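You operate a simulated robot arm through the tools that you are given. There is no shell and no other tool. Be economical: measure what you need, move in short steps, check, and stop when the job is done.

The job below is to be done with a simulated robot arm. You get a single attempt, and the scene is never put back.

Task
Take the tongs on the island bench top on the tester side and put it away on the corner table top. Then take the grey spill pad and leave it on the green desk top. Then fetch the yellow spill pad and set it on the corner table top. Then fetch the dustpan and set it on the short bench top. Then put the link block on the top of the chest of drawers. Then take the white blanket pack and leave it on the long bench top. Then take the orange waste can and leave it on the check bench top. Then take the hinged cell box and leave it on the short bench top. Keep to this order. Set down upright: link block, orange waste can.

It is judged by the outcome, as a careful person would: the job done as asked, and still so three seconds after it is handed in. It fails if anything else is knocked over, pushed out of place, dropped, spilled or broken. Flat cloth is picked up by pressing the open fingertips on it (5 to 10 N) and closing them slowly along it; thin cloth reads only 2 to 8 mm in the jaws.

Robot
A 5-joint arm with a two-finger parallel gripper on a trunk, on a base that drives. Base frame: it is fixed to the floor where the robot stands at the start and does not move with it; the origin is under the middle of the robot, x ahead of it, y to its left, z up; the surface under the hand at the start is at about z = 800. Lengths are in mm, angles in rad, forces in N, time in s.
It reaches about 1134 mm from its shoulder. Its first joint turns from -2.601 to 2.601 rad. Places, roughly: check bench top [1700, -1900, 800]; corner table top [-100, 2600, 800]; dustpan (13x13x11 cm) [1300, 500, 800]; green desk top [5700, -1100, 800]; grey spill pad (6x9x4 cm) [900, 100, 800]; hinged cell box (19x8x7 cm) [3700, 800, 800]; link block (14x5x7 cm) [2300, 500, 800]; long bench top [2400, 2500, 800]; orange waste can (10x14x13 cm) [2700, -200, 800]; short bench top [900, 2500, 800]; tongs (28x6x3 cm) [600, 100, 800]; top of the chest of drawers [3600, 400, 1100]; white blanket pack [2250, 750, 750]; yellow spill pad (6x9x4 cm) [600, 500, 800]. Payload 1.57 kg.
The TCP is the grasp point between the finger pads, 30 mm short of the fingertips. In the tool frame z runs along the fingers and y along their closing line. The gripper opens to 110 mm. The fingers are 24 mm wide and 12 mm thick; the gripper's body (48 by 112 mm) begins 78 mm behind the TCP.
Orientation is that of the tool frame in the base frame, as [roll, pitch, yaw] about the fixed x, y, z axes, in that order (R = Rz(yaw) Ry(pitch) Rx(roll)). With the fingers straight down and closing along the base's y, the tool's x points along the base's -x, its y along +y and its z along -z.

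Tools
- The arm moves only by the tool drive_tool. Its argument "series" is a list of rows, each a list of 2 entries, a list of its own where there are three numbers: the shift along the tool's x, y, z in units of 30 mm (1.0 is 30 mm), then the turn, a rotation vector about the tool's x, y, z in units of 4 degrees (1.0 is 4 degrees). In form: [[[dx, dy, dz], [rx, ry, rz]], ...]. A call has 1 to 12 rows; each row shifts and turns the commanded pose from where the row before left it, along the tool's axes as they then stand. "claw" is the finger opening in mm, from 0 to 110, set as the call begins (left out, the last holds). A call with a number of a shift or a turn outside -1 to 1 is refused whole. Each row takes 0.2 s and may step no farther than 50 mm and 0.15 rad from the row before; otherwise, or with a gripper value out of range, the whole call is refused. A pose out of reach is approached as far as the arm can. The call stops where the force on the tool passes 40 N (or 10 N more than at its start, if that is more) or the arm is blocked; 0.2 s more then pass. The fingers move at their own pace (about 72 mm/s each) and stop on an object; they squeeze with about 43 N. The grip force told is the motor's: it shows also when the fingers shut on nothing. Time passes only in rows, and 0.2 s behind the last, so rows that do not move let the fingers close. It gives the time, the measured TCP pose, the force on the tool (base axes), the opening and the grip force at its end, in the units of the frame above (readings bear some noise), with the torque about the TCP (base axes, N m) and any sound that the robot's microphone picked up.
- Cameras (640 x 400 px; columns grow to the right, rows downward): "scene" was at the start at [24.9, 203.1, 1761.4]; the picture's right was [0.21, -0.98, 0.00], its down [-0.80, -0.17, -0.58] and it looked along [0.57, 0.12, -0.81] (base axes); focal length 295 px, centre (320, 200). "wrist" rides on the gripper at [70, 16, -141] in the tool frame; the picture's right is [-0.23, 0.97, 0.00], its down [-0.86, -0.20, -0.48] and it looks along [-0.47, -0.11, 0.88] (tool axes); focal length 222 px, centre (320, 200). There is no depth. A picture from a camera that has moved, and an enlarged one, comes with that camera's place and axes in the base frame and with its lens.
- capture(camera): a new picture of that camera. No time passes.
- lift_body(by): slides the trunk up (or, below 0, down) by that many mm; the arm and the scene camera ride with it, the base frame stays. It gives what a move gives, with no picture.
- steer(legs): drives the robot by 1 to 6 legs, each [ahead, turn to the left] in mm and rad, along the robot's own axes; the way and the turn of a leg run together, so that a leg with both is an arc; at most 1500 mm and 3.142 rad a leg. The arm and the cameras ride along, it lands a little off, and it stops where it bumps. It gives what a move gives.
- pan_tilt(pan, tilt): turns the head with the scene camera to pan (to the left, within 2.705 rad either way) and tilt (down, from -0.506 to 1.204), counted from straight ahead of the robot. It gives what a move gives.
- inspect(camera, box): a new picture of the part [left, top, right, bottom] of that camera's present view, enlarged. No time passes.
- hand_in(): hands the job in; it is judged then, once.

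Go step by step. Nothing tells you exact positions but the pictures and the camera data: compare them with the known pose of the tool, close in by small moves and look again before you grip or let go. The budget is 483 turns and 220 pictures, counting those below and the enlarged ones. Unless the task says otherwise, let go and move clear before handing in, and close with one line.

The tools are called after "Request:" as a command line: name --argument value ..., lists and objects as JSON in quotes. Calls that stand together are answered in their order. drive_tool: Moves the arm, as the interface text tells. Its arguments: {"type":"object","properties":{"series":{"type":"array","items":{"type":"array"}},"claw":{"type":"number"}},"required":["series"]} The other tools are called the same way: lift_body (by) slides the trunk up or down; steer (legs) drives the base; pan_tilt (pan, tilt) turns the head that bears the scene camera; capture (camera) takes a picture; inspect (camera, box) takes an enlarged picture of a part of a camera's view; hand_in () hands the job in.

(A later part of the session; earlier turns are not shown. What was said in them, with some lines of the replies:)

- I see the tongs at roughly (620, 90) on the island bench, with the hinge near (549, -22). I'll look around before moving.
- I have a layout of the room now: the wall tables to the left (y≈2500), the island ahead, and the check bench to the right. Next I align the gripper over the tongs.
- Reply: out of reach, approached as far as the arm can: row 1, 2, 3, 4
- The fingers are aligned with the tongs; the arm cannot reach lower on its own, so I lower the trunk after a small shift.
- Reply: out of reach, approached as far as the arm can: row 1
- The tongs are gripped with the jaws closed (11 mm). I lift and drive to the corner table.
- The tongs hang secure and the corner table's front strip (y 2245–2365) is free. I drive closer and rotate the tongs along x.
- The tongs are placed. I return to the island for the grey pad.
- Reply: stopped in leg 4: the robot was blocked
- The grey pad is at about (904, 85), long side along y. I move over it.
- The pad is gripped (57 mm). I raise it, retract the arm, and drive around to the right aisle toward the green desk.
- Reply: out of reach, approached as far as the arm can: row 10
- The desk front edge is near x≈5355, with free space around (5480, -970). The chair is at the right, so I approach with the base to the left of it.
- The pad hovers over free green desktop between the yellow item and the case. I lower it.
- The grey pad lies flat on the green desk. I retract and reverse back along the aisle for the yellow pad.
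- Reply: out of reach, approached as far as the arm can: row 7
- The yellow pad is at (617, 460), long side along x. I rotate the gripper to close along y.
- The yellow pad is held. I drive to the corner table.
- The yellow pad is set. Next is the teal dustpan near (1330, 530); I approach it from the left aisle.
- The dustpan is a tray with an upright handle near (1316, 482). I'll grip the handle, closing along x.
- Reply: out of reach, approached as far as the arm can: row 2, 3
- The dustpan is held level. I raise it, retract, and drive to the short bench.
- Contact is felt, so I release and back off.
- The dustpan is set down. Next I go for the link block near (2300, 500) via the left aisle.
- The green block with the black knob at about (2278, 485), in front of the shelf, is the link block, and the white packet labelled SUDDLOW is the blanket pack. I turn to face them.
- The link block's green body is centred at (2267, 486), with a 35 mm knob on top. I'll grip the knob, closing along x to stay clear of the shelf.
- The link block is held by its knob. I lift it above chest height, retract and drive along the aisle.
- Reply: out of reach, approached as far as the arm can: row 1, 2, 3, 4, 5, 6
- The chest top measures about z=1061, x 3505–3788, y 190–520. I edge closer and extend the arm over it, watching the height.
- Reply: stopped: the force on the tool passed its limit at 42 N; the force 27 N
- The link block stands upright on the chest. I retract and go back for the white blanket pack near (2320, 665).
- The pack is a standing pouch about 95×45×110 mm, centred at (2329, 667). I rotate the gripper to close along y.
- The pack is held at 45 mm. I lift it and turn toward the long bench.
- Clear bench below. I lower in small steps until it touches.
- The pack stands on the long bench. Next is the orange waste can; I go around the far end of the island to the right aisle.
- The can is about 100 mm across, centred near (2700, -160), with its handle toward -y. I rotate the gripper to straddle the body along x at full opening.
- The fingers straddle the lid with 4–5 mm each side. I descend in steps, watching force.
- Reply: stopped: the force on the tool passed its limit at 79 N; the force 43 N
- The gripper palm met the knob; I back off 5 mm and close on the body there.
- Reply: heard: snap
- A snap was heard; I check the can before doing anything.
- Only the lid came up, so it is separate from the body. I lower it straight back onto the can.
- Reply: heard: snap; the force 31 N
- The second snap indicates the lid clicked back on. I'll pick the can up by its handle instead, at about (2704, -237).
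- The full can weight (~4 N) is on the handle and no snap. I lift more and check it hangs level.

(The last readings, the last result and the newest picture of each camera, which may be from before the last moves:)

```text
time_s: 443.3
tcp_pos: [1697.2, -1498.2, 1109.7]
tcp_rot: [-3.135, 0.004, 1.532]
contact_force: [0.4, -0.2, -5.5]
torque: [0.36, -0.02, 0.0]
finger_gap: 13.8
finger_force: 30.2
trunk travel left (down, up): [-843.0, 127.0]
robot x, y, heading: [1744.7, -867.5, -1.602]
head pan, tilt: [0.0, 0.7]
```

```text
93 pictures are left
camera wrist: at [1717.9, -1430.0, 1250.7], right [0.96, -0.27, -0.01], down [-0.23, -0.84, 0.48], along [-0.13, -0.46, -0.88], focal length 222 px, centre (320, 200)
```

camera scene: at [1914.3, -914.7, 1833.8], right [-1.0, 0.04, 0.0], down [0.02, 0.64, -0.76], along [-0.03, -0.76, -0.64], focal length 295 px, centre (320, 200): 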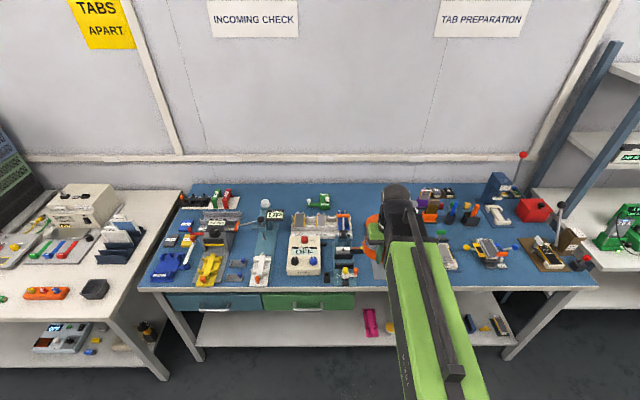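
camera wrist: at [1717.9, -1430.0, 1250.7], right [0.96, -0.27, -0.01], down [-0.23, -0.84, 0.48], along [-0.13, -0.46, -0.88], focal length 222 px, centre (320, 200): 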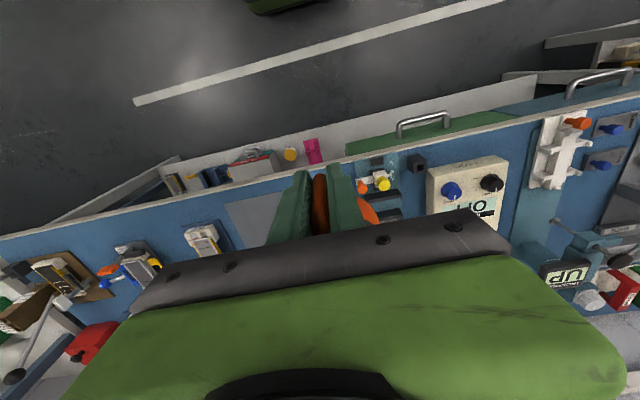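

Request:
pan_tilt --pan 0.3 --tilt 0.8

Request:
capture --camera "scene"

Request:
pan_tilt --pan -0.6 --tilt 0.8

Request:
capture --camera "scene"

```text
time_s: 444.1
tcp_pos: [1697.0, -1497.9, 1110.1]
tcp_rot: [-3.135, 0.003, 1.53]
contact_force: [0.4, 0.2, -5.3]
torque: [0.38, -0.05, -0.02]
finger_gap: 13.7
finger_force: 30.4
trunk travel left (down, up): [-843.0, 127.0]
robot x, y, heading: [1747.3, -869.1, -1.607]
head pan, tilt: [0.3, 0.799]
```

```text
92 pictures are left
camera scene: at [1938.0, -907.7, 1825.7], right [-0.97, -0.26, 0.0], down [-0.19, 0.69, -0.7], along [0.18, -0.67, -0.72], focal length 295 px, centre (320, 200)
```

scene: 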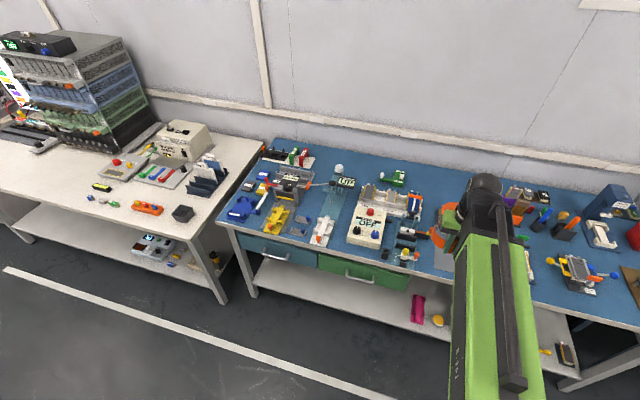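

```text
time_s: 445.3
tcp_pos: [1697.2, -1498.8, 1108.9]
tcp_rot: [-3.134, 0.002, 1.531]
contact_force: [0.4, 0.0, -4.4]
torque: [0.37, -0.02, -0.02]
finger_gap: 13.7
finger_force: 30.3
trunk travel left (down, up): [-843.0, 127.0]
robot x, y, heading: [1745.3, -869.4, -1.605]
head pan, tilt: [-0.6, 0.799]
```

```text
91 pictures are left
camera scene: at [1869.1, -894.7, 1825.7], right [-0.8, 0.59, 0.0], down [0.43, 0.58, -0.7], along [-0.41, -0.56, -0.72], focal length 295 px, centre (320, 200)
```

scene: 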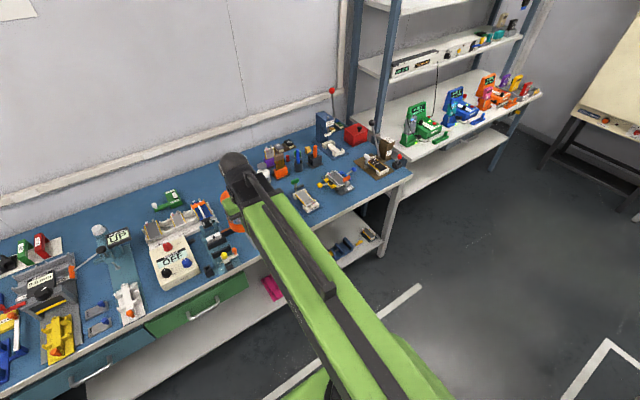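

Request:
drive_tool --series '[[[0, 1, 0], [0, 0, 0]], [[0, 1, 0], [0, 0, 0]], [[0, 1, 0], [0, 0, 0]], [[0, 1, 0], [0, 0, 0]], [[0, 1, 0], [0, 0, 0]], [[0, 1, 0], [0, 0, 0]], [[0, 1, 0], [0, 0, 0]]]'

Request:
pan_tilt --pan -0.3 --tilt 0.9

Request:
capture --camera "scene"

Request:
capture --camera "wrist"

```text
time_s: 446.9
tcp_pos: [1906.5, -1505.8, 1109.5]
tcp_rot: [-3.133, 0.006, 1.53]
contact_force: [-0.3, 0.5, -4.4]
torque: [0.34, -0.02, -0.03]
finger_gap: 13.7
finger_force: 30.4
trunk travel left (down, up): [-843.0, 127.0]
robot x, y, heading: [1745.5, -868.8, -1.605]
head pan, tilt: [-0.6, 0.799]
```

```text
time_s: 447.7
tcp_pos: [1906.6, -1506.6, 1109.5]
tcp_rot: [-3.133, 0.004, 1.531]
contact_force: [0.1, 0.7, -4.8]
torque: [0.36, -0.04, 0.01]
finger_gap: 13.7
finger_force: 30.4
trunk travel left (down, up): [-843.0, 127.0]
robot x, y, heading: [1750.0, -867.1, -1.609]
head pan, tilt: [-0.3, 0.901]
```

```text
90 pictures are left
camera scene: at [1892.2, -901.1, 1817.8], right [-0.94, 0.33, 0.0], down [0.26, 0.74, -0.62], along [-0.21, -0.59, -0.78], focal length 295 px, centre (320, 200)
```

scene: 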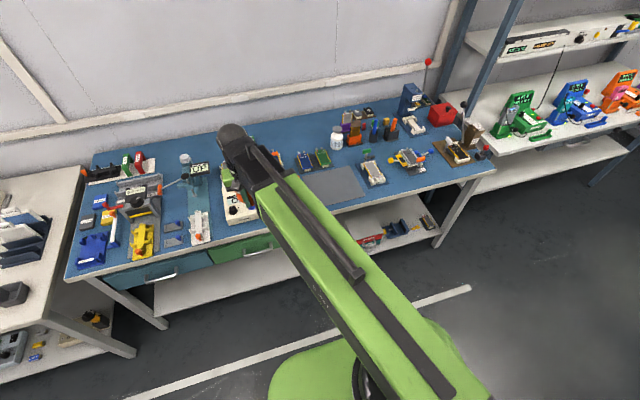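

```text
89 pictures are left
camera wrist: at [1926.8, -1437.8, 1250.6], right [0.96, -0.27, -0.01], down [-0.23, -0.84, 0.48], along [-0.13, -0.46, -0.88], focal length 222 px, centre (320, 200)
```

wrist: 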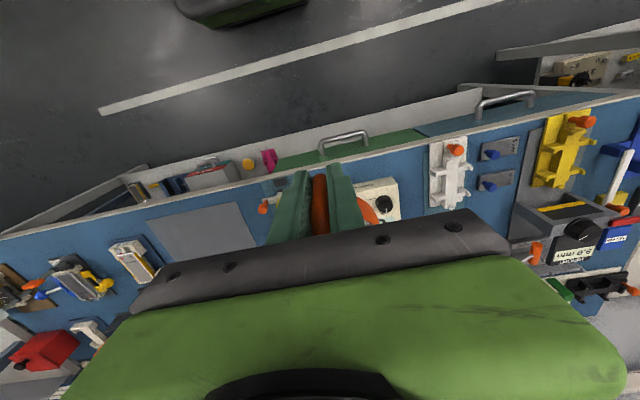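

Request:
inspect --camera "scene" --box '[230, 100, 430, 240]'

```text
2.86 times, centred on (330, 170) of scene
camera zoom: at [1892.2, -901.1, 1817.8], right [-0.94, 0.33, 0.0], down [0.26, 0.74, -0.62], along [-0.21, -0.59, -0.78], focal length 844 px, centre (291, 286)
```

zoom: 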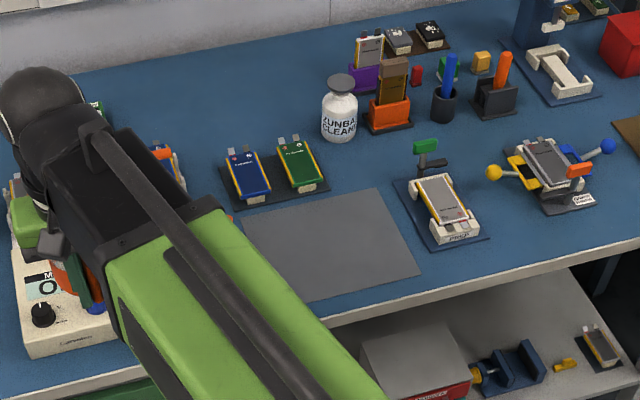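

The thin grey mat at (1530, -1720) is a clear spot. I bring the can over it.

Request:
drive_tool --series '[[[0, -1, 0], [0, 0, 0]], [[0, -1, 0], [0, 0, 0]], [[0, -1, 0], [0, 0, 0]], [[0, -1, 0], [0, 0, 0]], [[0, -1, 0], [0, 0, 0]], [[0, -1, 0], [0, 0, 0]], [[0, -1, 0], [0, 0, 0]], [[0, -1, 0], [0, 0, 0]], [[0, -1, 0], [0, 0, 0]], [[0, -1, 0], [0, 0, 0]], [[0, -1, 0], [0, 0, 0]], [[0, -1, 0], [0, 0, 0]]]'

Request:
steer --legs '[[150, 0]]'

Request:
pan_tilt --pan 0.2 --tilt 0.9

Request:
capture --camera "scene"

Request:
capture --camera "wrist"

```text
time_s: 450.3
tcp_pos: [1545.0, -1491.4, 1108.5]
tcp_rot: [-3.133, 0.003, 1.533]
contact_force: [0.3, 0.4, -4.5]
torque: [0.37, -0.02, 0.02]
finger_gap: 13.8
finger_force: 30.2
trunk travel left (down, up): [-843.0, 127.0]
robot x, y, heading: [1745.8, -868.4, -1.605]
head pan, tilt: [-0.3, 0.901]
```

```text
time_s: 451.7
tcp_pos: [1539.6, -1642.6, 1108.5]
tcp_rot: [-3.134, 0.001, 1.528]
contact_force: [-0.5, 0.0, -5.3]
torque: [0.44, -0.02, 0.01]
finger_gap: 13.7
finger_force: 30.5
trunk travel left (down, up): [-843.0, 127.0]
robot x, y, heading: [1742.8, -1023.0, -1.605]
head pan, tilt: [-0.3, 0.901]
```

```text
time_s: 452.6
tcp_pos: [1539.6, -1640.9, 1108.8]
tcp_rot: [-3.134, 0.002, 1.528]
contact_force: [0.9, -0.3, -4.7]
torque: [0.38, 0.0, 0.01]
finger_gap: 13.6
finger_force: 30.7
trunk travel left (down, up): [-843.0, 127.0]
robot x, y, heading: [1740.2, -1020.9, -1.605]
head pan, tilt: [0.201, 0.901]
```

```text
87 pictures are left
camera scene: at [1923.7, -1054.9, 1817.8], right [-0.99, -0.16, 0.0], down [-0.13, 0.77, -0.62], along [0.1, -0.61, -0.78], focal length 295 px, centre (320, 200)
```

scene: 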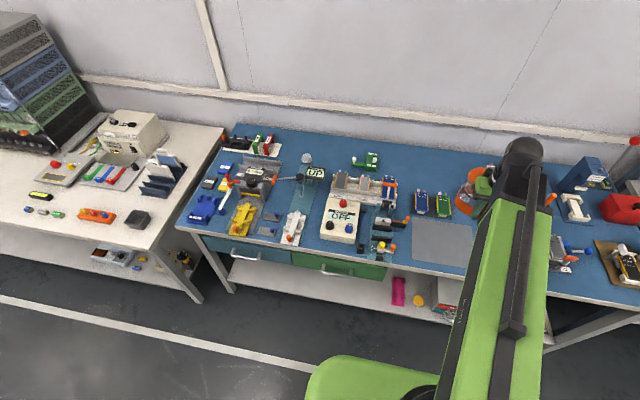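

```text
86 pictures are left
camera wrist: at [1558.9, -1573.6, 1250.7], right [0.96, -0.27, -0.01], down [-0.23, -0.84, 0.48], along [-0.13, -0.46, -0.88], focal length 222 px, centre (320, 200)
```

wrist: 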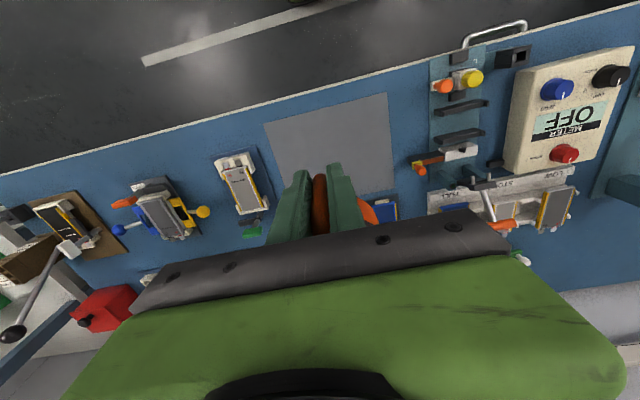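

Request:
lift_body --by -200

Request:
capture --camera "wrist"

Request:
inspect --camera "scene" --box '[400, 120, 600, 300]'

```text
time_s: 454.8
tcp_pos: [1538.3, -1641.4, 909.5]
tcp_rot: [-3.135, 0.004, 1.529]
contact_force: [0.5, -0.1, -4.3]
torque: [0.33, 0.01, 0.03]
finger_gap: 13.9
finger_force: 30.0
trunk travel left (down, up): [-643.0, 327.0]
robot x, y, heading: [1740.6, -1022.5, -1.605]
head pan, tilt: [0.201, 0.901]
```

```text
85 pictures are left
camera wrist: at [1558.9, -1573.6, 1050.7], right [0.96, -0.27, -0.01], down [-0.23, -0.84, 0.48], along [-0.13, -0.46, -0.88], focal length 222 px, centre (320, 200)
```

wrist: 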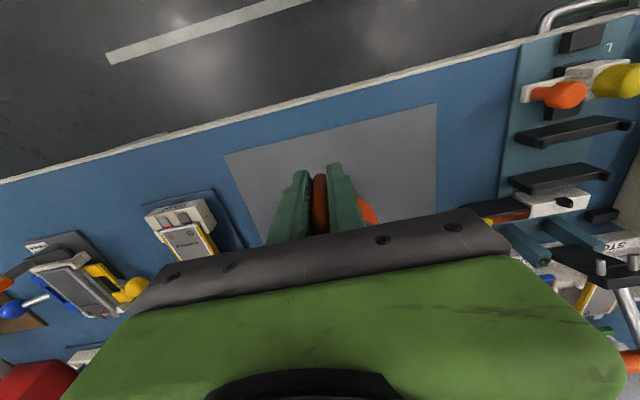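

```text
2.22 times, centred on (500, 210) of scene
camera zoom: at [1923.8, -1055.0, 1617.8], right [-0.99, -0.16, 0.0], down [-0.13, 0.77, -0.62], along [0.1, -0.61, -0.78], focal length 656 px, centre (-80, 178)
```

zoom: 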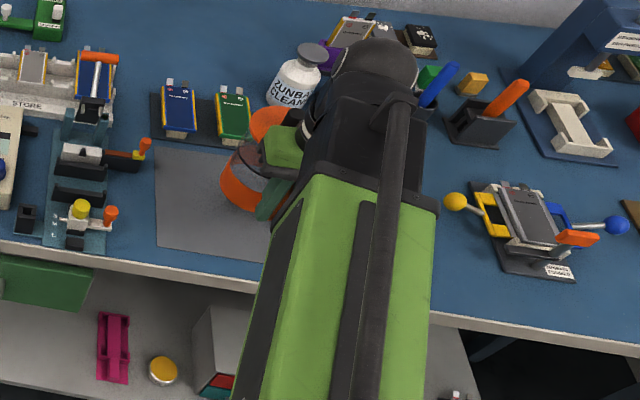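

Request:
lift_body --by -32

Request:
lift_body --by -3

Request:
lift_body --by -2

```text
time_s: 455.6
tcp_pos: [1539.0, -1642.6, 877.3]
tcp_rot: [-3.135, 0.003, 1.53]
contact_force: [-0.2, -0.8, -4.9]
torque: [0.33, 0.01, 0.01]
finger_gap: 13.8
finger_force: 30.6
trunk travel left (down, up): [-611.0, 359.0]
robot x, y, heading: [1741.4, -1022.7, -1.602]
head pan, tilt: [0.201, 0.901]
```

```text
time_s: 456.1
tcp_pos: [1538.5, -1641.0, 875.2]
tcp_rot: [-3.134, 0.005, 1.53]
contact_force: [-0.9, -1.8, 2.5]
torque: [-0.55, -0.1, -0.05]
finger_gap: 13.7
finger_force: 30.0
trunk travel left (down, up): [-608.0, 362.0]
robot x, y, heading: [1741.8, -1021.9, -1.603]
head pan, tilt: [0.201, 0.901]
```

```text
time_s: 456.6
tcp_pos: [1538.9, -1640.4, 874.0]
tcp_rot: [-3.134, 0.006, 1.528]
contact_force: [-0.2, 3.9, 9.3]
torque: [-0.95, -0.27, 0.06]
finger_gap: 13.8
finger_force: 30.3
trunk travel left (down, up): [-606.0, 364.0]
robot x, y, heading: [1739.7, -1016.1, -1.608]
head pan, tilt: [0.201, 0.901]
```

Request:
lift_body --by -2

Request:
drive_tool --series '[[[0, 0, 0], [0, 0, 0]], [[0, 0, 0], [0, 0, 0]]]' --claw 20

Request:
drive_tool --series '[[[0, 0, 0], [0, 0, 0]], [[0, 0, 0], [0, 0, 0]], [[0, 0, 0], [0, 0, 0]]]' --claw 60

Request:
capture --camera "wrist"

```text
time_s: 457.1
tcp_pos: [1537.9, -1639.5, 872.6]
tcp_rot: [-3.136, 0.004, 1.53]
contact_force: [-2.3, 6.6, 20.7]
torque: [-0.79, -0.7, -0.02]
finger_gap: 13.4
finger_force: 30.6
trunk travel left (down, up): [-604.0, 366.0]
robot x, y, heading: [1740.1, -1023.3, -1.605]
head pan, tilt: [0.201, 0.901]
```

```text
time_s: 457.7
tcp_pos: [1539.8, -1641.3, 870.2]
tcp_rot: [-3.135, 0.003, 1.529]
contact_force: [-1.2, 0.4, 0.4]
torque: [0.03, -0.03, -0.01]
finger_gap: 19.9
finger_force: 0.1
trunk travel left (down, up): [-604.0, 366.0]
robot x, y, heading: [1740.3, -1017.0, -1.607]
head pan, tilt: [0.201, 0.901]
```

```text
time_s: 458.5
tcp_pos: [1538.7, -1642.0, 870.5]
tcp_rot: [-3.133, 0.003, 1.529]
contact_force: [-0.8, 0.0, 1.0]
torque: [0.03, 0.01, -0.03]
finger_gap: 59.8
finger_force: 0.0
trunk travel left (down, up): [-604.0, 366.0]
robot x, y, heading: [1742.7, -1020.9, -1.602]
head pan, tilt: [0.201, 0.901]
```

```text
83 pictures are left
camera wrist: at [1559.0, -1573.3, 1011.9], right [0.96, -0.27, -0.01], down [-0.23, -0.84, 0.48], along [-0.13, -0.46, -0.88], focal length 222 px, centre (320, 200)
```

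wrist: 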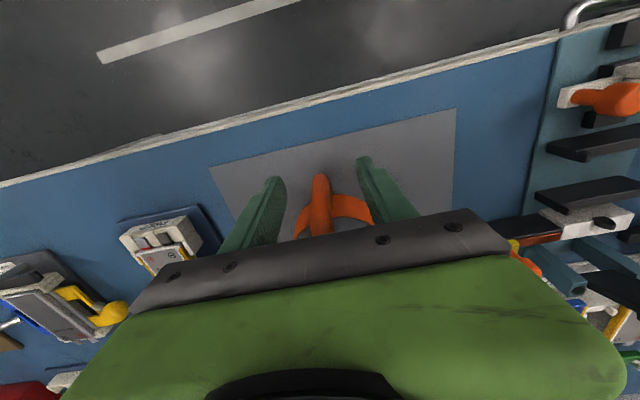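

Request:
lift_body --by 240

Request:
capture --camera "wrist"

Request:
inspect --camera "scene" --box '[380, 140, 580, 320]'

```text
time_s: 461.0
tcp_pos: [1539.3, -1641.1, 1111.2]
tcp_rot: [-3.135, 0.004, 1.528]
contact_force: [0.6, 0.1, -0.1]
torque: [0.01, 0.0, 0.01]
finger_gap: 60.0
finger_force: 0.1
trunk travel left (down, up): [-844.0, 126.0]
robot x, y, heading: [1738.2, -1020.7, -1.613]
head pan, tilt: [0.201, 0.901]
```

```text
82 pictures are left
camera wrist: at [1559.0, -1573.3, 1251.8], right [0.96, -0.27, -0.01], down [-0.23, -0.84, 0.48], along [-0.13, -0.46, -0.88], focal length 222 px, centre (320, 200)
```

wrist: 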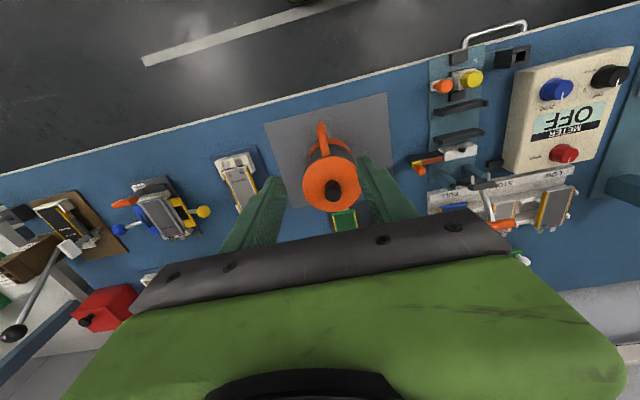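

```text
2.22 times, centred on (480, 230) of scene
camera zoom: at [1923.9, -1054.5, 1818.7], right [-0.99, -0.16, 0.0], down [-0.13, 0.77, -0.62], along [0.1, -0.61, -0.78], focal length 656 px, centre (-36, 133)
```

zoom: 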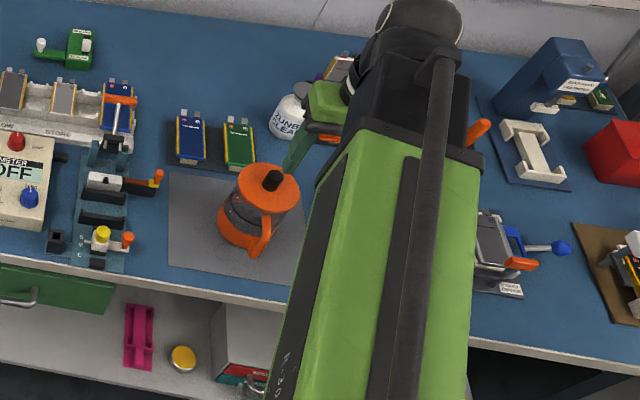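

The can stands upright with its lid on. Now I drive around to the left aisle for the hinged cell box near (3700, 800).

Request:
steer --legs '[[-130, 0], [0, 1.62], [1400, 0], [1400, 0], [0, 1.57], [1100, 0]]'

Request:
pan_tilt --pan 0.6 --tilt 0.6

Request:
capture --camera "scene"

```text
time_s: 488.5
tcp_pos: [4696.3, 891.0, 1109.8]
tcp_rot: [-3.134, 0.004, -1.559]
contact_force: [-0.5, 0.6, -0.7]
torque: [-0.01, 0.05, -0.03]
finger_gap: 59.7
finger_force: 0.0
trunk travel left (down, up): [-844.0, 126.0]
robot x, y, heading: [4529.0, 260.1, 1.585]
head pan, tilt: [0.201, 0.901]
```

```text
time_s: 489.3
tcp_pos: [4696.3, 891.0, 1110.3]
tcp_rot: [-3.134, 0.004, -1.558]
contact_force: [-0.4, 0.2, -0.5]
torque: [0.03, 0.0, -0.03]
finger_gap: 60.1
finger_force: 0.0
trunk travel left (down, up): [-844.0, 126.0]
robot x, y, heading: [4528.0, 260.6, 1.59]
head pan, tilt: [0.6, 0.6]
```

```text
80 pictures are left
camera scene: at [4306.6, 287.5, 1843.5], right [0.82, 0.58, 0.0], down [0.33, -0.46, -0.82], along [-0.47, 0.67, -0.57], focal length 295 px, centre (320, 200)
```

scene: 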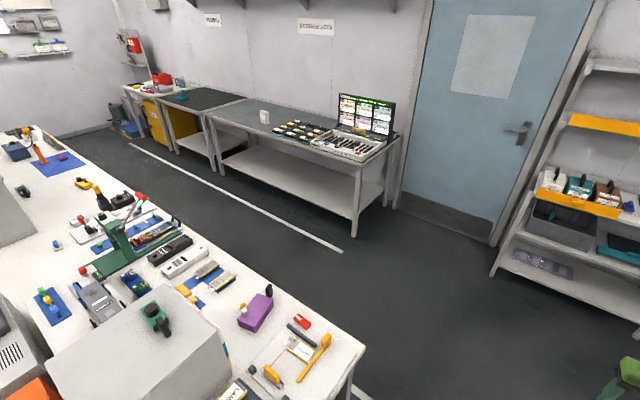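

Request:
inspect --camera "scene" --box '[140, 220, 350, 400]'

```text
2.22 times, centred on (245, 310) of scene
camera zoom: at [4306.6, 287.5, 1843.5], right [0.82, 0.58, 0.0], down [0.33, -0.46, -0.82], along [-0.47, 0.67, -0.57], focal length 656 px, centre (487, -44)
```

zoom: 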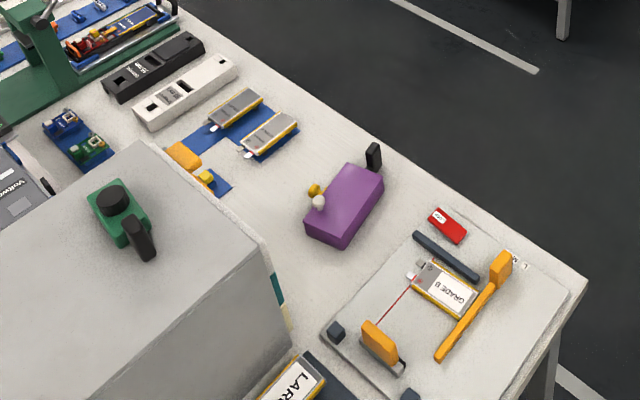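

Request:
steer --legs '[[1090, 0], [0, 1.56], [760, 0], [0, 1.57]]'

Request:
pan_tilt --pan 0.0 --tilt 0.9

Request:
capture --camera "scene"

Request:
capture --camera "wrist"

```text
time_s: 506.3
tcp_pos: [3551.8, 725.1, 1111.3]
tcp_rot: [-3.133, 0.003, 1.548]
contact_force: [-0.8, 0.2, -0.5]
torque: [0.0, 0.02, 0.0]
finger_gap: 60.2
finger_force: 0.0
trunk travel left (down, up): [-844.0, 126.0]
robot x, y, heading: [3791.0, 1347.4, -1.604]
head pan, tilt: [0.6, 0.6]
```

```text
time_s: 507.3
tcp_pos: [3550.6, 724.4, 1111.9]
tcp_rot: [-3.133, 0.003, 1.548]
contact_force: [1.2, 0.3, 0.5]
torque: [-0.01, 0.04, -0.02]
finger_gap: 59.7
finger_force: 0.1
trunk travel left (down, up): [-844.0, 126.0]
robot x, y, heading: [3788.9, 1345.3, -1.607]
head pan, tilt: [0.0, 0.901]
```

```text
78 pictures are left
camera scene: at [3956.5, 1313.8, 1818.9], right [-1.0, 0.03, 0.0], down [0.03, 0.78, -0.62], along [-0.02, -0.62, -0.78], focal length 295 px, centre (320, 200)
```

scene: 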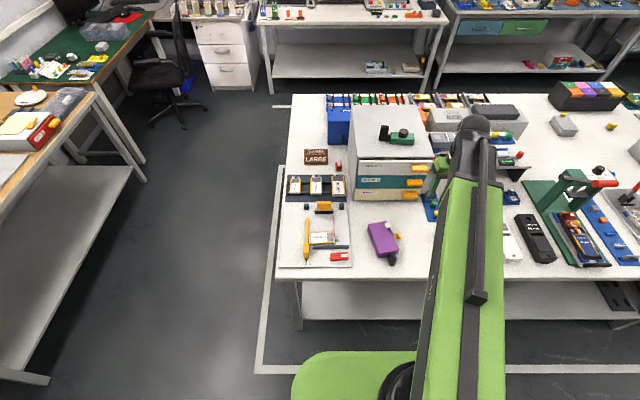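

```text
77 pictures are left
camera wrist: at [3569.0, 793.3, 1251.8], right [0.97, -0.25, -0.01], down [-0.22, -0.85, 0.48], along [-0.13, -0.47, -0.88], focal length 222 px, centre (320, 200)
```

wrist: 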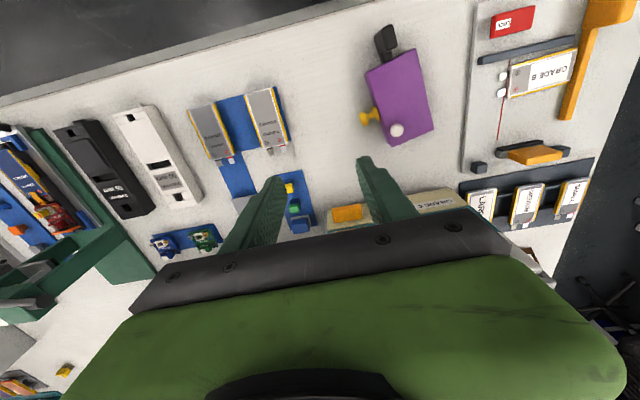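

The purple hinged cell box has its body centred about (3680, 727), tilted ~9°. I align the gripper across its width at y≈745.

Request:
drive_tool --series '[[[0.154, 0.844, 0], [0, 0, 0]], [[0.154, 0.844, 0], [0, 0, 0]], [[0.154, 0.844, 0], [0, 0, 0]], [[0.154, 0.844, 0], [0, 0, 0]], [[0.154, 0.844, 0], [0, 0, 0]], [[0, 0, 0], [0, 0, -1]], [[0, 0, 0], [0, 0, -1]], [[0, 0, 0], [0, 0, -0.67]]]' --claw 110

Request:
lift_body --by -80

Request:
capture --camera "wrist"

Request:
inspect --camera "scene" --box '[320, 180, 460, 290]'

```text
time_s: 509.1
tcp_pos: [3677.2, 744.9, 1111.2]
tcp_rot: [-3.134, 0.002, 1.735]
contact_force: [0.3, 0.3, 0.3]
torque: [0.0, -0.02, 0.01]
finger_gap: 110.1
finger_force: 0.0
trunk travel left (down, up): [-844.0, 126.0]
robot x, y, heading: [3791.1, 1344.6, -1.605]
head pan, tilt: [0.0, 0.901]
```

```text
time_s: 510.3
tcp_pos: [3676.4, 744.3, 1030.7]
tcp_rot: [-3.135, 0.003, 1.736]
contact_force: [0.0, -0.5, -0.5]
torque: [0.01, 0.04, -0.01]
finger_gap: 109.8
finger_force: 0.0
trunk travel left (down, up): [-764.0, 206.0]
robot x, y, heading: [3789.8, 1350.0, -1.608]
head pan, tilt: [0.0, 0.901]
```

```text
76 pictures are left
camera wrist: at [3683.0, 815.5, 1172.0], right [1.0, -0.07, -0.01], down [-0.05, -0.87, 0.48], along [-0.04, -0.48, -0.88], focal length 222 px, centre (320, 200)
```

wrist: 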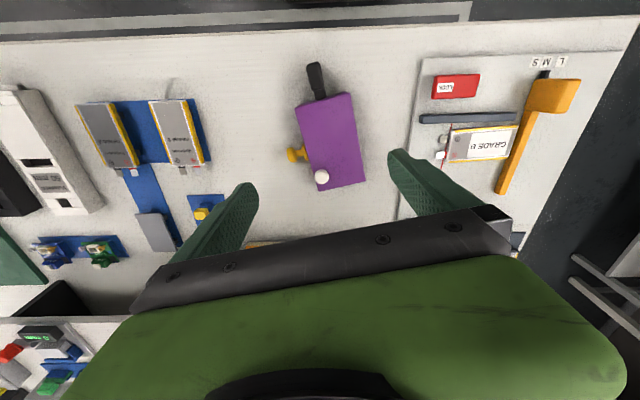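

```text
3.64 times, centred on (390, 235) of scene
camera zoom: at [3957.0, 1313.8, 1738.8], right [-1.0, 0.04, 0.0], down [0.03, 0.78, -0.62], along [-0.02, -0.62, -0.78], focal length 1074 px, centre (66, 73)
```

zoom: 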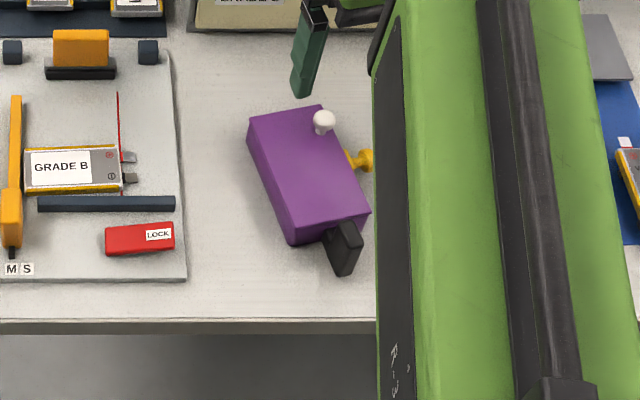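

Request:
drive_tool --series '[[[0.35, 0.45, 0], [0, 0, 0]]]'

Request:
lift_body --by -110

Request:
capture --camera "wrist"

```text
time_s: 510.7
tcp_pos: [3688.6, 757.6, 1030.6]
tcp_rot: [-3.133, 0.004, 1.735]
contact_force: [-0.6, 0.7, 0.0]
torque: [0.0, 0.01, 0.03]
finger_gap: 109.9
finger_force: 0.1
trunk travel left (down, up): [-764.0, 206.0]
robot x, y, heading: [3788.8, 1349.6, -1.605]
head pan, tilt: [0.0, 0.901]
```

```text
time_s: 512.1
tcp_pos: [3688.6, 757.6, 921.4]
tcp_rot: [-3.136, 0.004, 1.734]
contact_force: [-0.5, -0.7, 0.1]
torque: [-0.01, -0.02, 0.0]
finger_gap: 110.1
finger_force: 0.1
trunk travel left (down, up): [-654.0, 316.0]
robot x, y, heading: [3789.1, 1348.9, -1.605]
head pan, tilt: [0.0, 0.901]
```

```text
74 pictures are left
camera wrist: at [3695.2, 828.1, 1062.0], right [1.0, -0.07, -0.01], down [-0.05, -0.87, 0.48], along [-0.04, -0.48, -0.88], focal length 222 px, centre (320, 200)
```

wrist: 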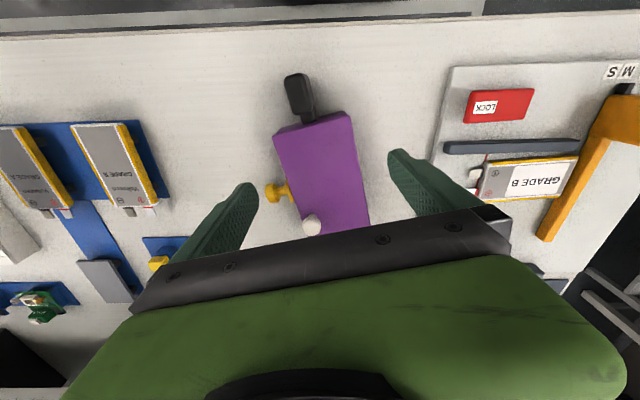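

Request:
lift_body --by -55

Request:
inspect --camera "wrist" --box '[210, 60, 430, 240]'

```text
time_s: 513.0
tcp_pos: [3688.4, 757.6, 866.5]
tcp_rot: [-3.135, 0.003, 1.736]
contact_force: [-0.4, 0.7, 0.3]
torque: [0.02, 0.0, -0.01]
finger_gap: 109.8
finger_force: 0.1
trunk travel left (down, up): [-599.0, 371.0]
robot x, y, heading: [3789.6, 1346.4, -1.609]
head pan, tilt: [0.0, 0.901]
```

```text
2.22 times, centred on (320, 150) of wrist
camera zoom: at [3695.3, 828.1, 1006.9], right [1.0, -0.07, -0.01], down [-0.05, -0.87, 0.48], along [-0.04, -0.48, -0.88], focal length 494 px, centre (320, 311)
```

zoom: 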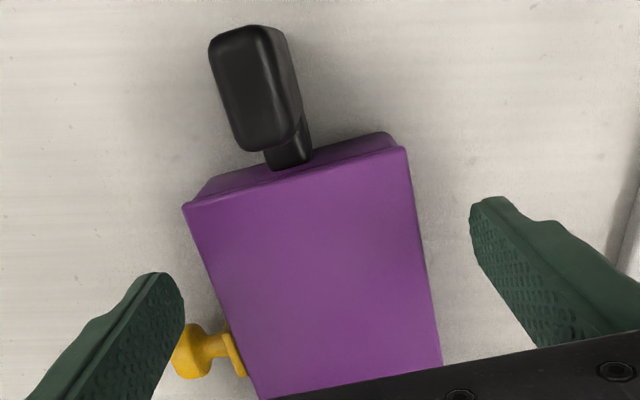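

Request:
drive_tool --series '[[[0.22, -0.03, 0], [0, 0, 0]]]'

Request:
lift_body --by -28

Request:
drive_tool --series '[[[0, 0, 0], [0, 0, 0]], [[0, 0, 0], [0, 0, 0]], [[0, 0, 0], [0, 0, 0]]]' --claw 0

Request:
capture --camera "wrist"

```text
time_s: 513.4
tcp_pos: [3687.5, 763.2, 866.4]
tcp_rot: [-3.135, 0.003, 1.734]
contact_force: [-0.5, -0.2, -0.1]
torque: [0.01, 0.01, 0.01]
finger_gap: 109.9
finger_force: 0.0
trunk travel left (down, up): [-599.0, 371.0]
robot x, y, heading: [3789.4, 1345.9, -1.607]
head pan, tilt: [0.0, 0.901]
```

```text
time_s: 514.2
tcp_pos: [3686.6, 764.3, 838.5]
tcp_rot: [-3.133, 0.002, 1.735]
contact_force: [-0.1, 0.6, 0.5]
torque: [-0.05, 0.0, -0.03]
finger_gap: 110.2
finger_force: 0.1
trunk travel left (down, up): [-571.0, 399.0]
robot x, y, heading: [3786.7, 1344.6, -1.603]
head pan, tilt: [0.0, 0.901]
```

```text
time_s: 515.0
tcp_pos: [3686.8, 763.2, 838.3]
tcp_rot: [-3.135, 0.004, 1.735]
contact_force: [0.9, 0.2, 1.6]
torque: [0.0, -0.1, -0.01]
finger_gap: 79.3
finger_force: 43.0
trunk travel left (down, up): [-571.0, 399.0]
robot x, y, heading: [3790.8, 1347.3, -1.607]
head pan, tilt: [0.0, 0.901]
```

```text
72 pictures are left
camera wrist: at [3693.5, 834.2, 979.0], right [1.0, -0.07, -0.01], down [-0.05, -0.87, 0.48], along [-0.04, -0.48, -0.88], focal length 222 px, centre (320, 200)
```

wrist: 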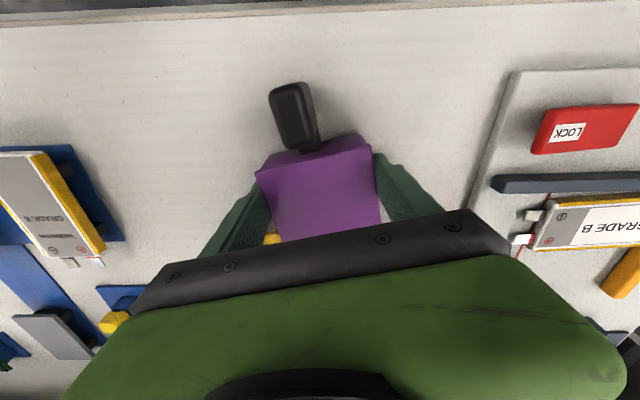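

Request:
lift_body --by 30

Request:
inspect --camera "scene" --box '[320, 160, 460, 270]'

Request:
capture --camera "wrist"

```text
time_s: 515.7
tcp_pos: [3687.5, 763.8, 866.7]
tcp_rot: [-3.134, 0.003, 1.735]
contact_force: [0.5, -1.0, -0.8]
torque: [0.01, 0.0, -0.01]
finger_gap: 79.5
finger_force: 42.8
trunk travel left (down, up): [-601.0, 369.0]
robot x, y, heading: [3792.5, 1346.4, -1.616]
head pan, tilt: [0.0, 0.901]
```

```text
3.64 times, centred on (390, 215) of scene
camera zoom: at [3957.0, 1313.6, 1575.8], right [-1.0, 0.03, 0.0], down [0.03, 0.78, -0.62], along [-0.02, -0.62, -0.78], focal length 1074 px, centre (66, 146)
```

zoom: 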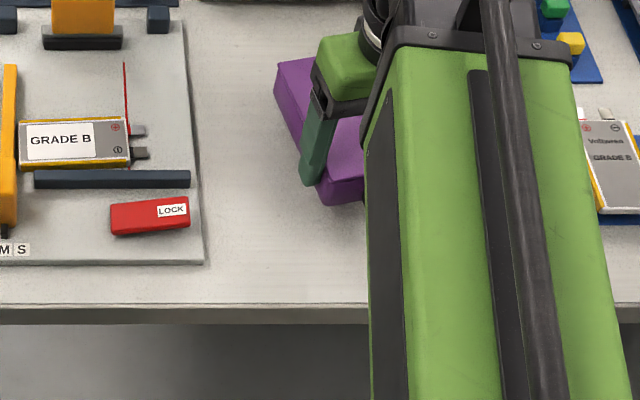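

```text
70 pictures are left
camera wrist: at [3693.5, 834.1, 1008.9], right [1.0, -0.07, -0.01], down [-0.05, -0.87, 0.48], along [-0.04, -0.48, -0.88], focal length 222 px, centre (320, 200)
```

wrist: 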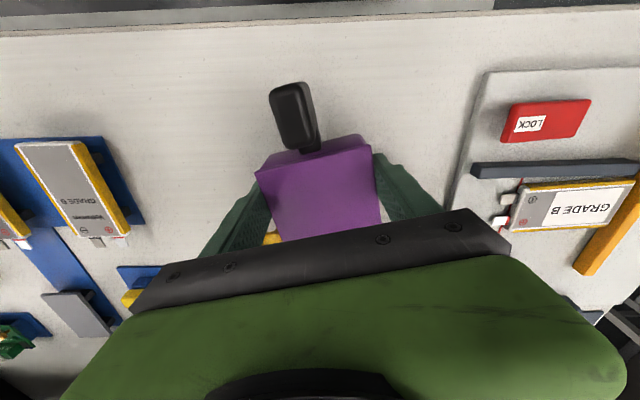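

Request:
lift_body --by 240

Request:
capture --camera "scene"

Request:
capture --camera "wrist"

```text
time_s: 518.2
tcp_pos: [3686.9, 763.9, 1108.3]
tcp_rot: [-3.134, 0.001, 1.734]
contact_force: [0.1, -0.4, -2.1]
torque: [0.0, -0.01, 0.0]
finger_gap: 79.4
finger_force: 43.1
trunk travel left (down, up): [-841.0, 129.0]
robot x, y, heading: [3790.0, 1346.1, -1.606]
head pan, tilt: [0.0, 0.901]
```

```text
69 pictures are left
camera scene: at [3957.0, 1313.7, 1815.7], right [-1.0, 0.03, 0.0], down [0.03, 0.78, -0.62], along [-0.02, -0.62, -0.78], focal length 295 px, centre (320, 200)
```

scene: 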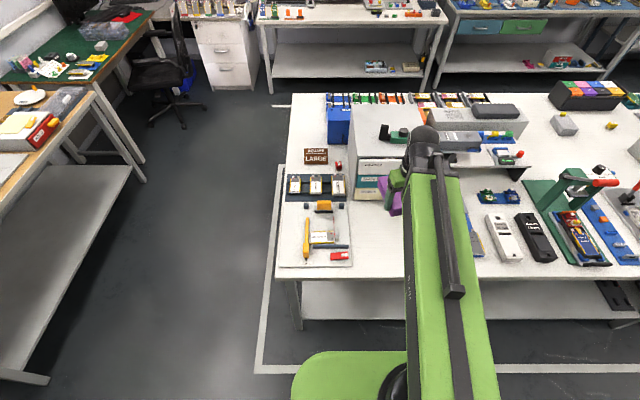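

```text
68 pictures are left
camera wrist: at [3693.5, 834.1, 1248.9], right [1.0, -0.07, -0.01], down [-0.05, -0.87, 0.48], along [-0.04, -0.48, -0.88], focal length 222 px, centre (320, 200)
```

wrist: 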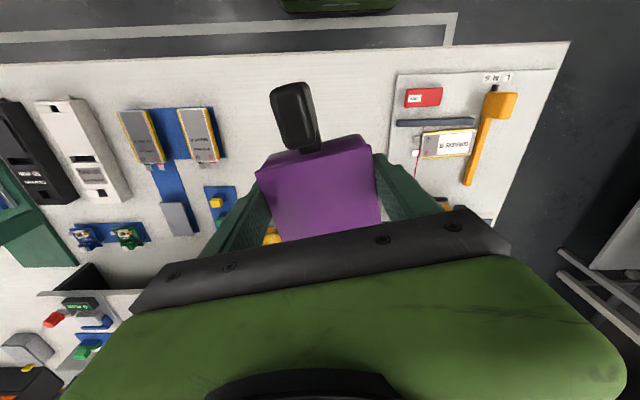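

The whole box is lifted. I drive back along the left aisle to the short bench.

Request:
steer --legs '[[0, -1.555], [1350, 0], [1350, 0], [0, -1.55]]'

Request:
capture --camera "scene"

```text
time_s: 538.8
tcp_pos: [1223.5, 1908.2, 1108.3]
tcp_rot: [-3.134, 0.004, -1.399]
contact_force: [1.0, 0.3, -1.7]
torque: [-0.05, 0.04, -0.01]
finger_gap: 79.4
finger_force: 42.5
trunk travel left (down, up): [-841.0, 129.0]
robot x, y, heading: [1164.4, 1315.5, 1.549]
head pan, tilt: [0.0, 0.901]
```

```text
67 pictures are left
camera scene: at [996.4, 1357.1, 1816.0], right [1.0, -0.02, 0.0], down [-0.01, -0.78, -0.62], along [0.01, 0.62, -0.78], focal length 295 px, centre (320, 200)
```

scene: 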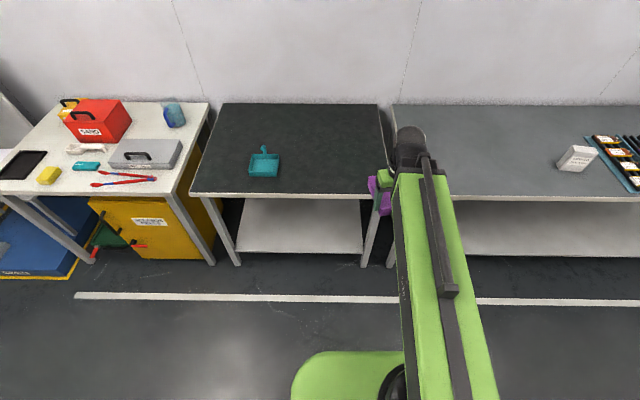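

Request:
steer --legs '[[400, 0]]'

Request:
drive_tool --series '[[[-0.667, 0.854, 0], [0, 0, 0]], [[-0.667, 0.854, 0], [0, 0, 0]], [[-0.667, 0.854, 0], [0, 0, 0]], [[-0.667, 0.854, 0], [0, 0, 0]], [[-0.667, 0.854, 0], [0, 0, 0]], [[-0.667, 0.854, 0], [0, 0, 0]]]'

Request:
lift_body --by -220

Request:
capture --camera "scene"

Request:
capture --camera "wrist"

```text
time_s: 541.3
tcp_pos: [1225.1, 2311.2, 1107.9]
tcp_rot: [-3.136, 0.002, -1.394]
contact_force: [0.9, 0.4, -1.2]
torque: [-0.04, 0.01, 0.0]
finger_gap: 79.1
finger_force: 42.9
trunk travel left (down, up): [-841.0, 129.0]
robot x, y, heading: [1171.4, 1725.3, 1.562]
head pan, tilt: [0.0, 0.901]
```

```text
time_s: 542.7
tcp_pos: [1050.7, 2403.0, 1107.4]
tcp_rot: [-3.133, 0.001, -1.39]
contact_force: [0.2, -0.6, -0.3]
torque: [-0.04, 0.04, 0.01]
finger_gap: 79.3
finger_force: 43.1
trunk travel left (down, up): [-841.0, 129.0]
robot x, y, heading: [1169.6, 1724.1, 1.562]
head pan, tilt: [0.0, 0.901]
```

```text
time_s: 545.0
tcp_pos: [1051.1, 2404.1, 887.6]
tcp_rot: [-3.134, 0.003, -1.393]
contact_force: [-1.5, 0.2, -0.1]
torque: [-0.03, -0.01, 0.0]
finger_gap: 79.5
finger_force: 42.9
trunk travel left (down, up): [-621.0, 349.0]
robot x, y, heading: [1172.4, 1724.0, 1.555]
head pan, tilt: [0.0, 0.901]
```

```text
66 pictures are left
camera scene: at [1000.5, 1759.1, 1595.8], right [1.0, -0.01, 0.0], down [-0.01, -0.78, -0.62], along [0.01, 0.62, -0.78], focal length 295 px, centre (320, 200)
```

scene: 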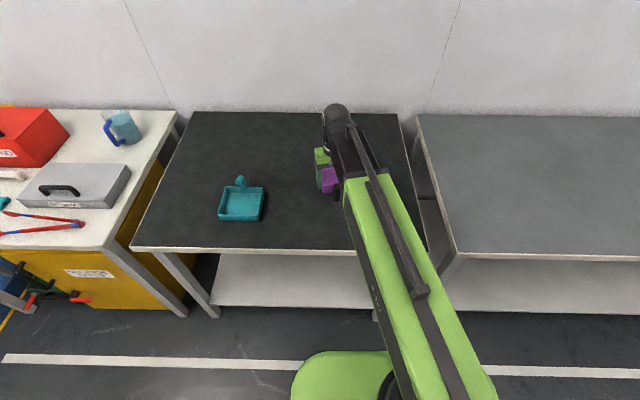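

```text
65 pictures are left
camera wrist: at [1047.2, 2330.0, 1028.9], right [-1.0, 0.05, -0.01], down [0.04, 0.87, 0.48], along [0.03, 0.48, -0.88], focal length 222 px, centre (320, 200)
```

wrist: 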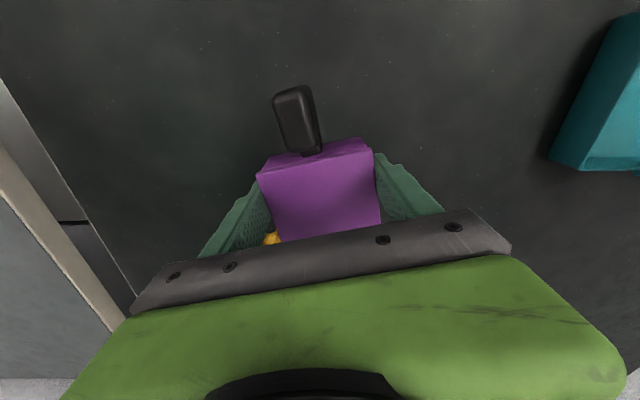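

Request:
lift_body --by -44

Request:
lift_body --by -3

Request:
lift_body --by -2

```text
time_s: 545.9
tcp_pos: [1052.6, 2403.8, 843.3]
tcp_rot: [-3.134, 0.002, -1.393]
contact_force: [0.3, -0.5, -0.6]
torque: [-0.04, 0.0, 0.0]
finger_gap: 79.3
finger_force: 43.6
trunk travel left (down, up): [-577.0, 393.0]
robot x, y, heading: [1171.6, 1721.1, 1.56]
head pan, tilt: [0.0, 0.901]
```

```text
time_s: 546.4
tcp_pos: [1051.7, 2403.3, 840.5]
tcp_rot: [-3.134, 0.004, -1.394]
contact_force: [0.5, 0.0, -0.9]
torque: [-0.04, 0.02, -0.01]
finger_gap: 79.4
finger_force: 43.3
trunk travel left (down, up): [-574.0, 396.0]
robot x, y, heading: [1170.9, 1725.2, 1.562]
head pan, tilt: [0.0, 0.901]
```

```text
time_s: 546.9
tcp_pos: [1051.6, 2402.6, 839.1]
tcp_rot: [-3.134, 0.005, -1.392]
contact_force: [0.2, -0.2, -1.0]
torque: [-0.05, 0.01, 0.06]
finger_gap: 79.1
finger_force: 43.0
trunk travel left (down, up): [-572.0, 398.0]
robot x, y, heading: [1170.7, 1725.8, 1.558]
head pan, tilt: [0.0, 0.901]
```

Request:
lift_body --by -1

Request:
drive_tool --series '[[[0, 0, 0], [0, 0, 0]], [[0, 0, 0], [0, 0, 0]], [[0, 0, 0], [0, 0, 0]]]' --claw 108

Request:
lift_body --by 240

Request:
capture --camera "wrist"

Request:
capture --camera "scene"

```text
time_s: 547.4
tcp_pos: [1052.0, 2403.2, 839.9]
tcp_rot: [-3.134, 0.003, -1.395]
contact_force: [0.3, 0.9, 5.4]
torque: [0.68, 0.36, -0.06]
finger_gap: 79.3
finger_force: 43.3
trunk travel left (down, up): [-571.0, 399.0]
robot x, y, heading: [1170.0, 1722.1, 1.558]
head pan, tilt: [0.0, 0.901]
```

```text
time_s: 548.2
tcp_pos: [1052.0, 2404.1, 838.0]
tcp_rot: [-3.134, 0.003, -1.392]
contact_force: [-0.4, -0.3, -0.6]
torque: [-0.01, 0.0, -0.03]
finger_gap: 107.8
finger_force: 0.1
trunk travel left (down, up): [-571.0, 399.0]
robot x, y, heading: [1170.3, 1724.1, 1.563]
head pan, tilt: [0.0, 0.901]
```

```text
time_s: 550.7
tcp_pos: [1051.7, 2404.4, 1079.1]
tcp_rot: [-3.133, 0.003, -1.392]
contact_force: [0.1, -0.5, 0.7]
torque: [0.02, -0.01, 0.0]
finger_gap: 107.7
finger_force: 0.0
trunk travel left (down, up): [-811.0, 159.0]
robot x, y, heading: [1167.5, 1724.2, 1.558]
head pan, tilt: [0.0, 0.901]
```

```text
64 pictures are left
camera wrist: at [1047.1, 2330.0, 1218.9], right [-1.0, 0.05, -0.01], down [0.04, 0.87, 0.48], along [0.03, 0.48, -0.88], focal length 222 px, centre (320, 200)
```

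wrist: 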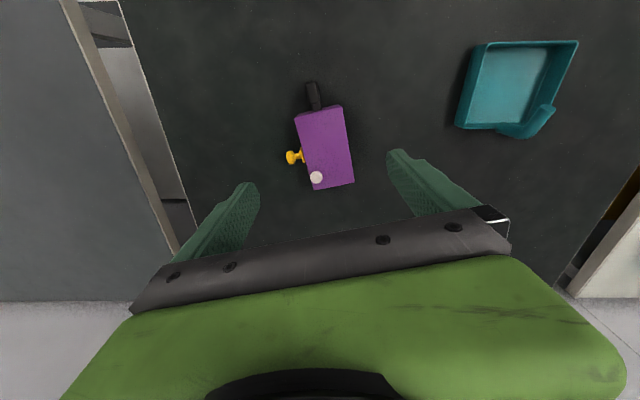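

```text
63 pictures are left
camera scene: at [1000.5, 1759.0, 1785.7], right [1.0, -0.01, 0.0], down [-0.01, -0.78, -0.62], along [0.01, 0.62, -0.78], focal length 295 px, centre (320, 200)
```

scene: 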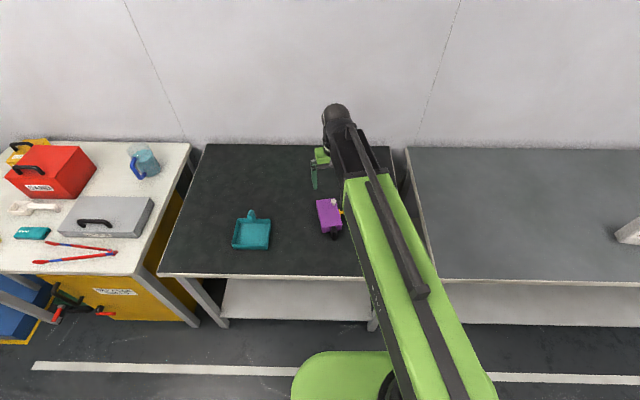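

All eight items are in place: the cell box and dustpan on the short bench, the tongs and yellow pad on the corner table, and the rest checked as they were set down. The gripper is clear, so I hand in.

Request:
hand_in

```text
The job is handed in.
```

All eight items are where you asked, placed in order, and the job is handed in. The link block and orange waste can are upright. I first gripped the can by its lid, which snapped off. I pressed it back on until it snapped again, then carried the can by its handle; it looked intact with the lid on when set down.
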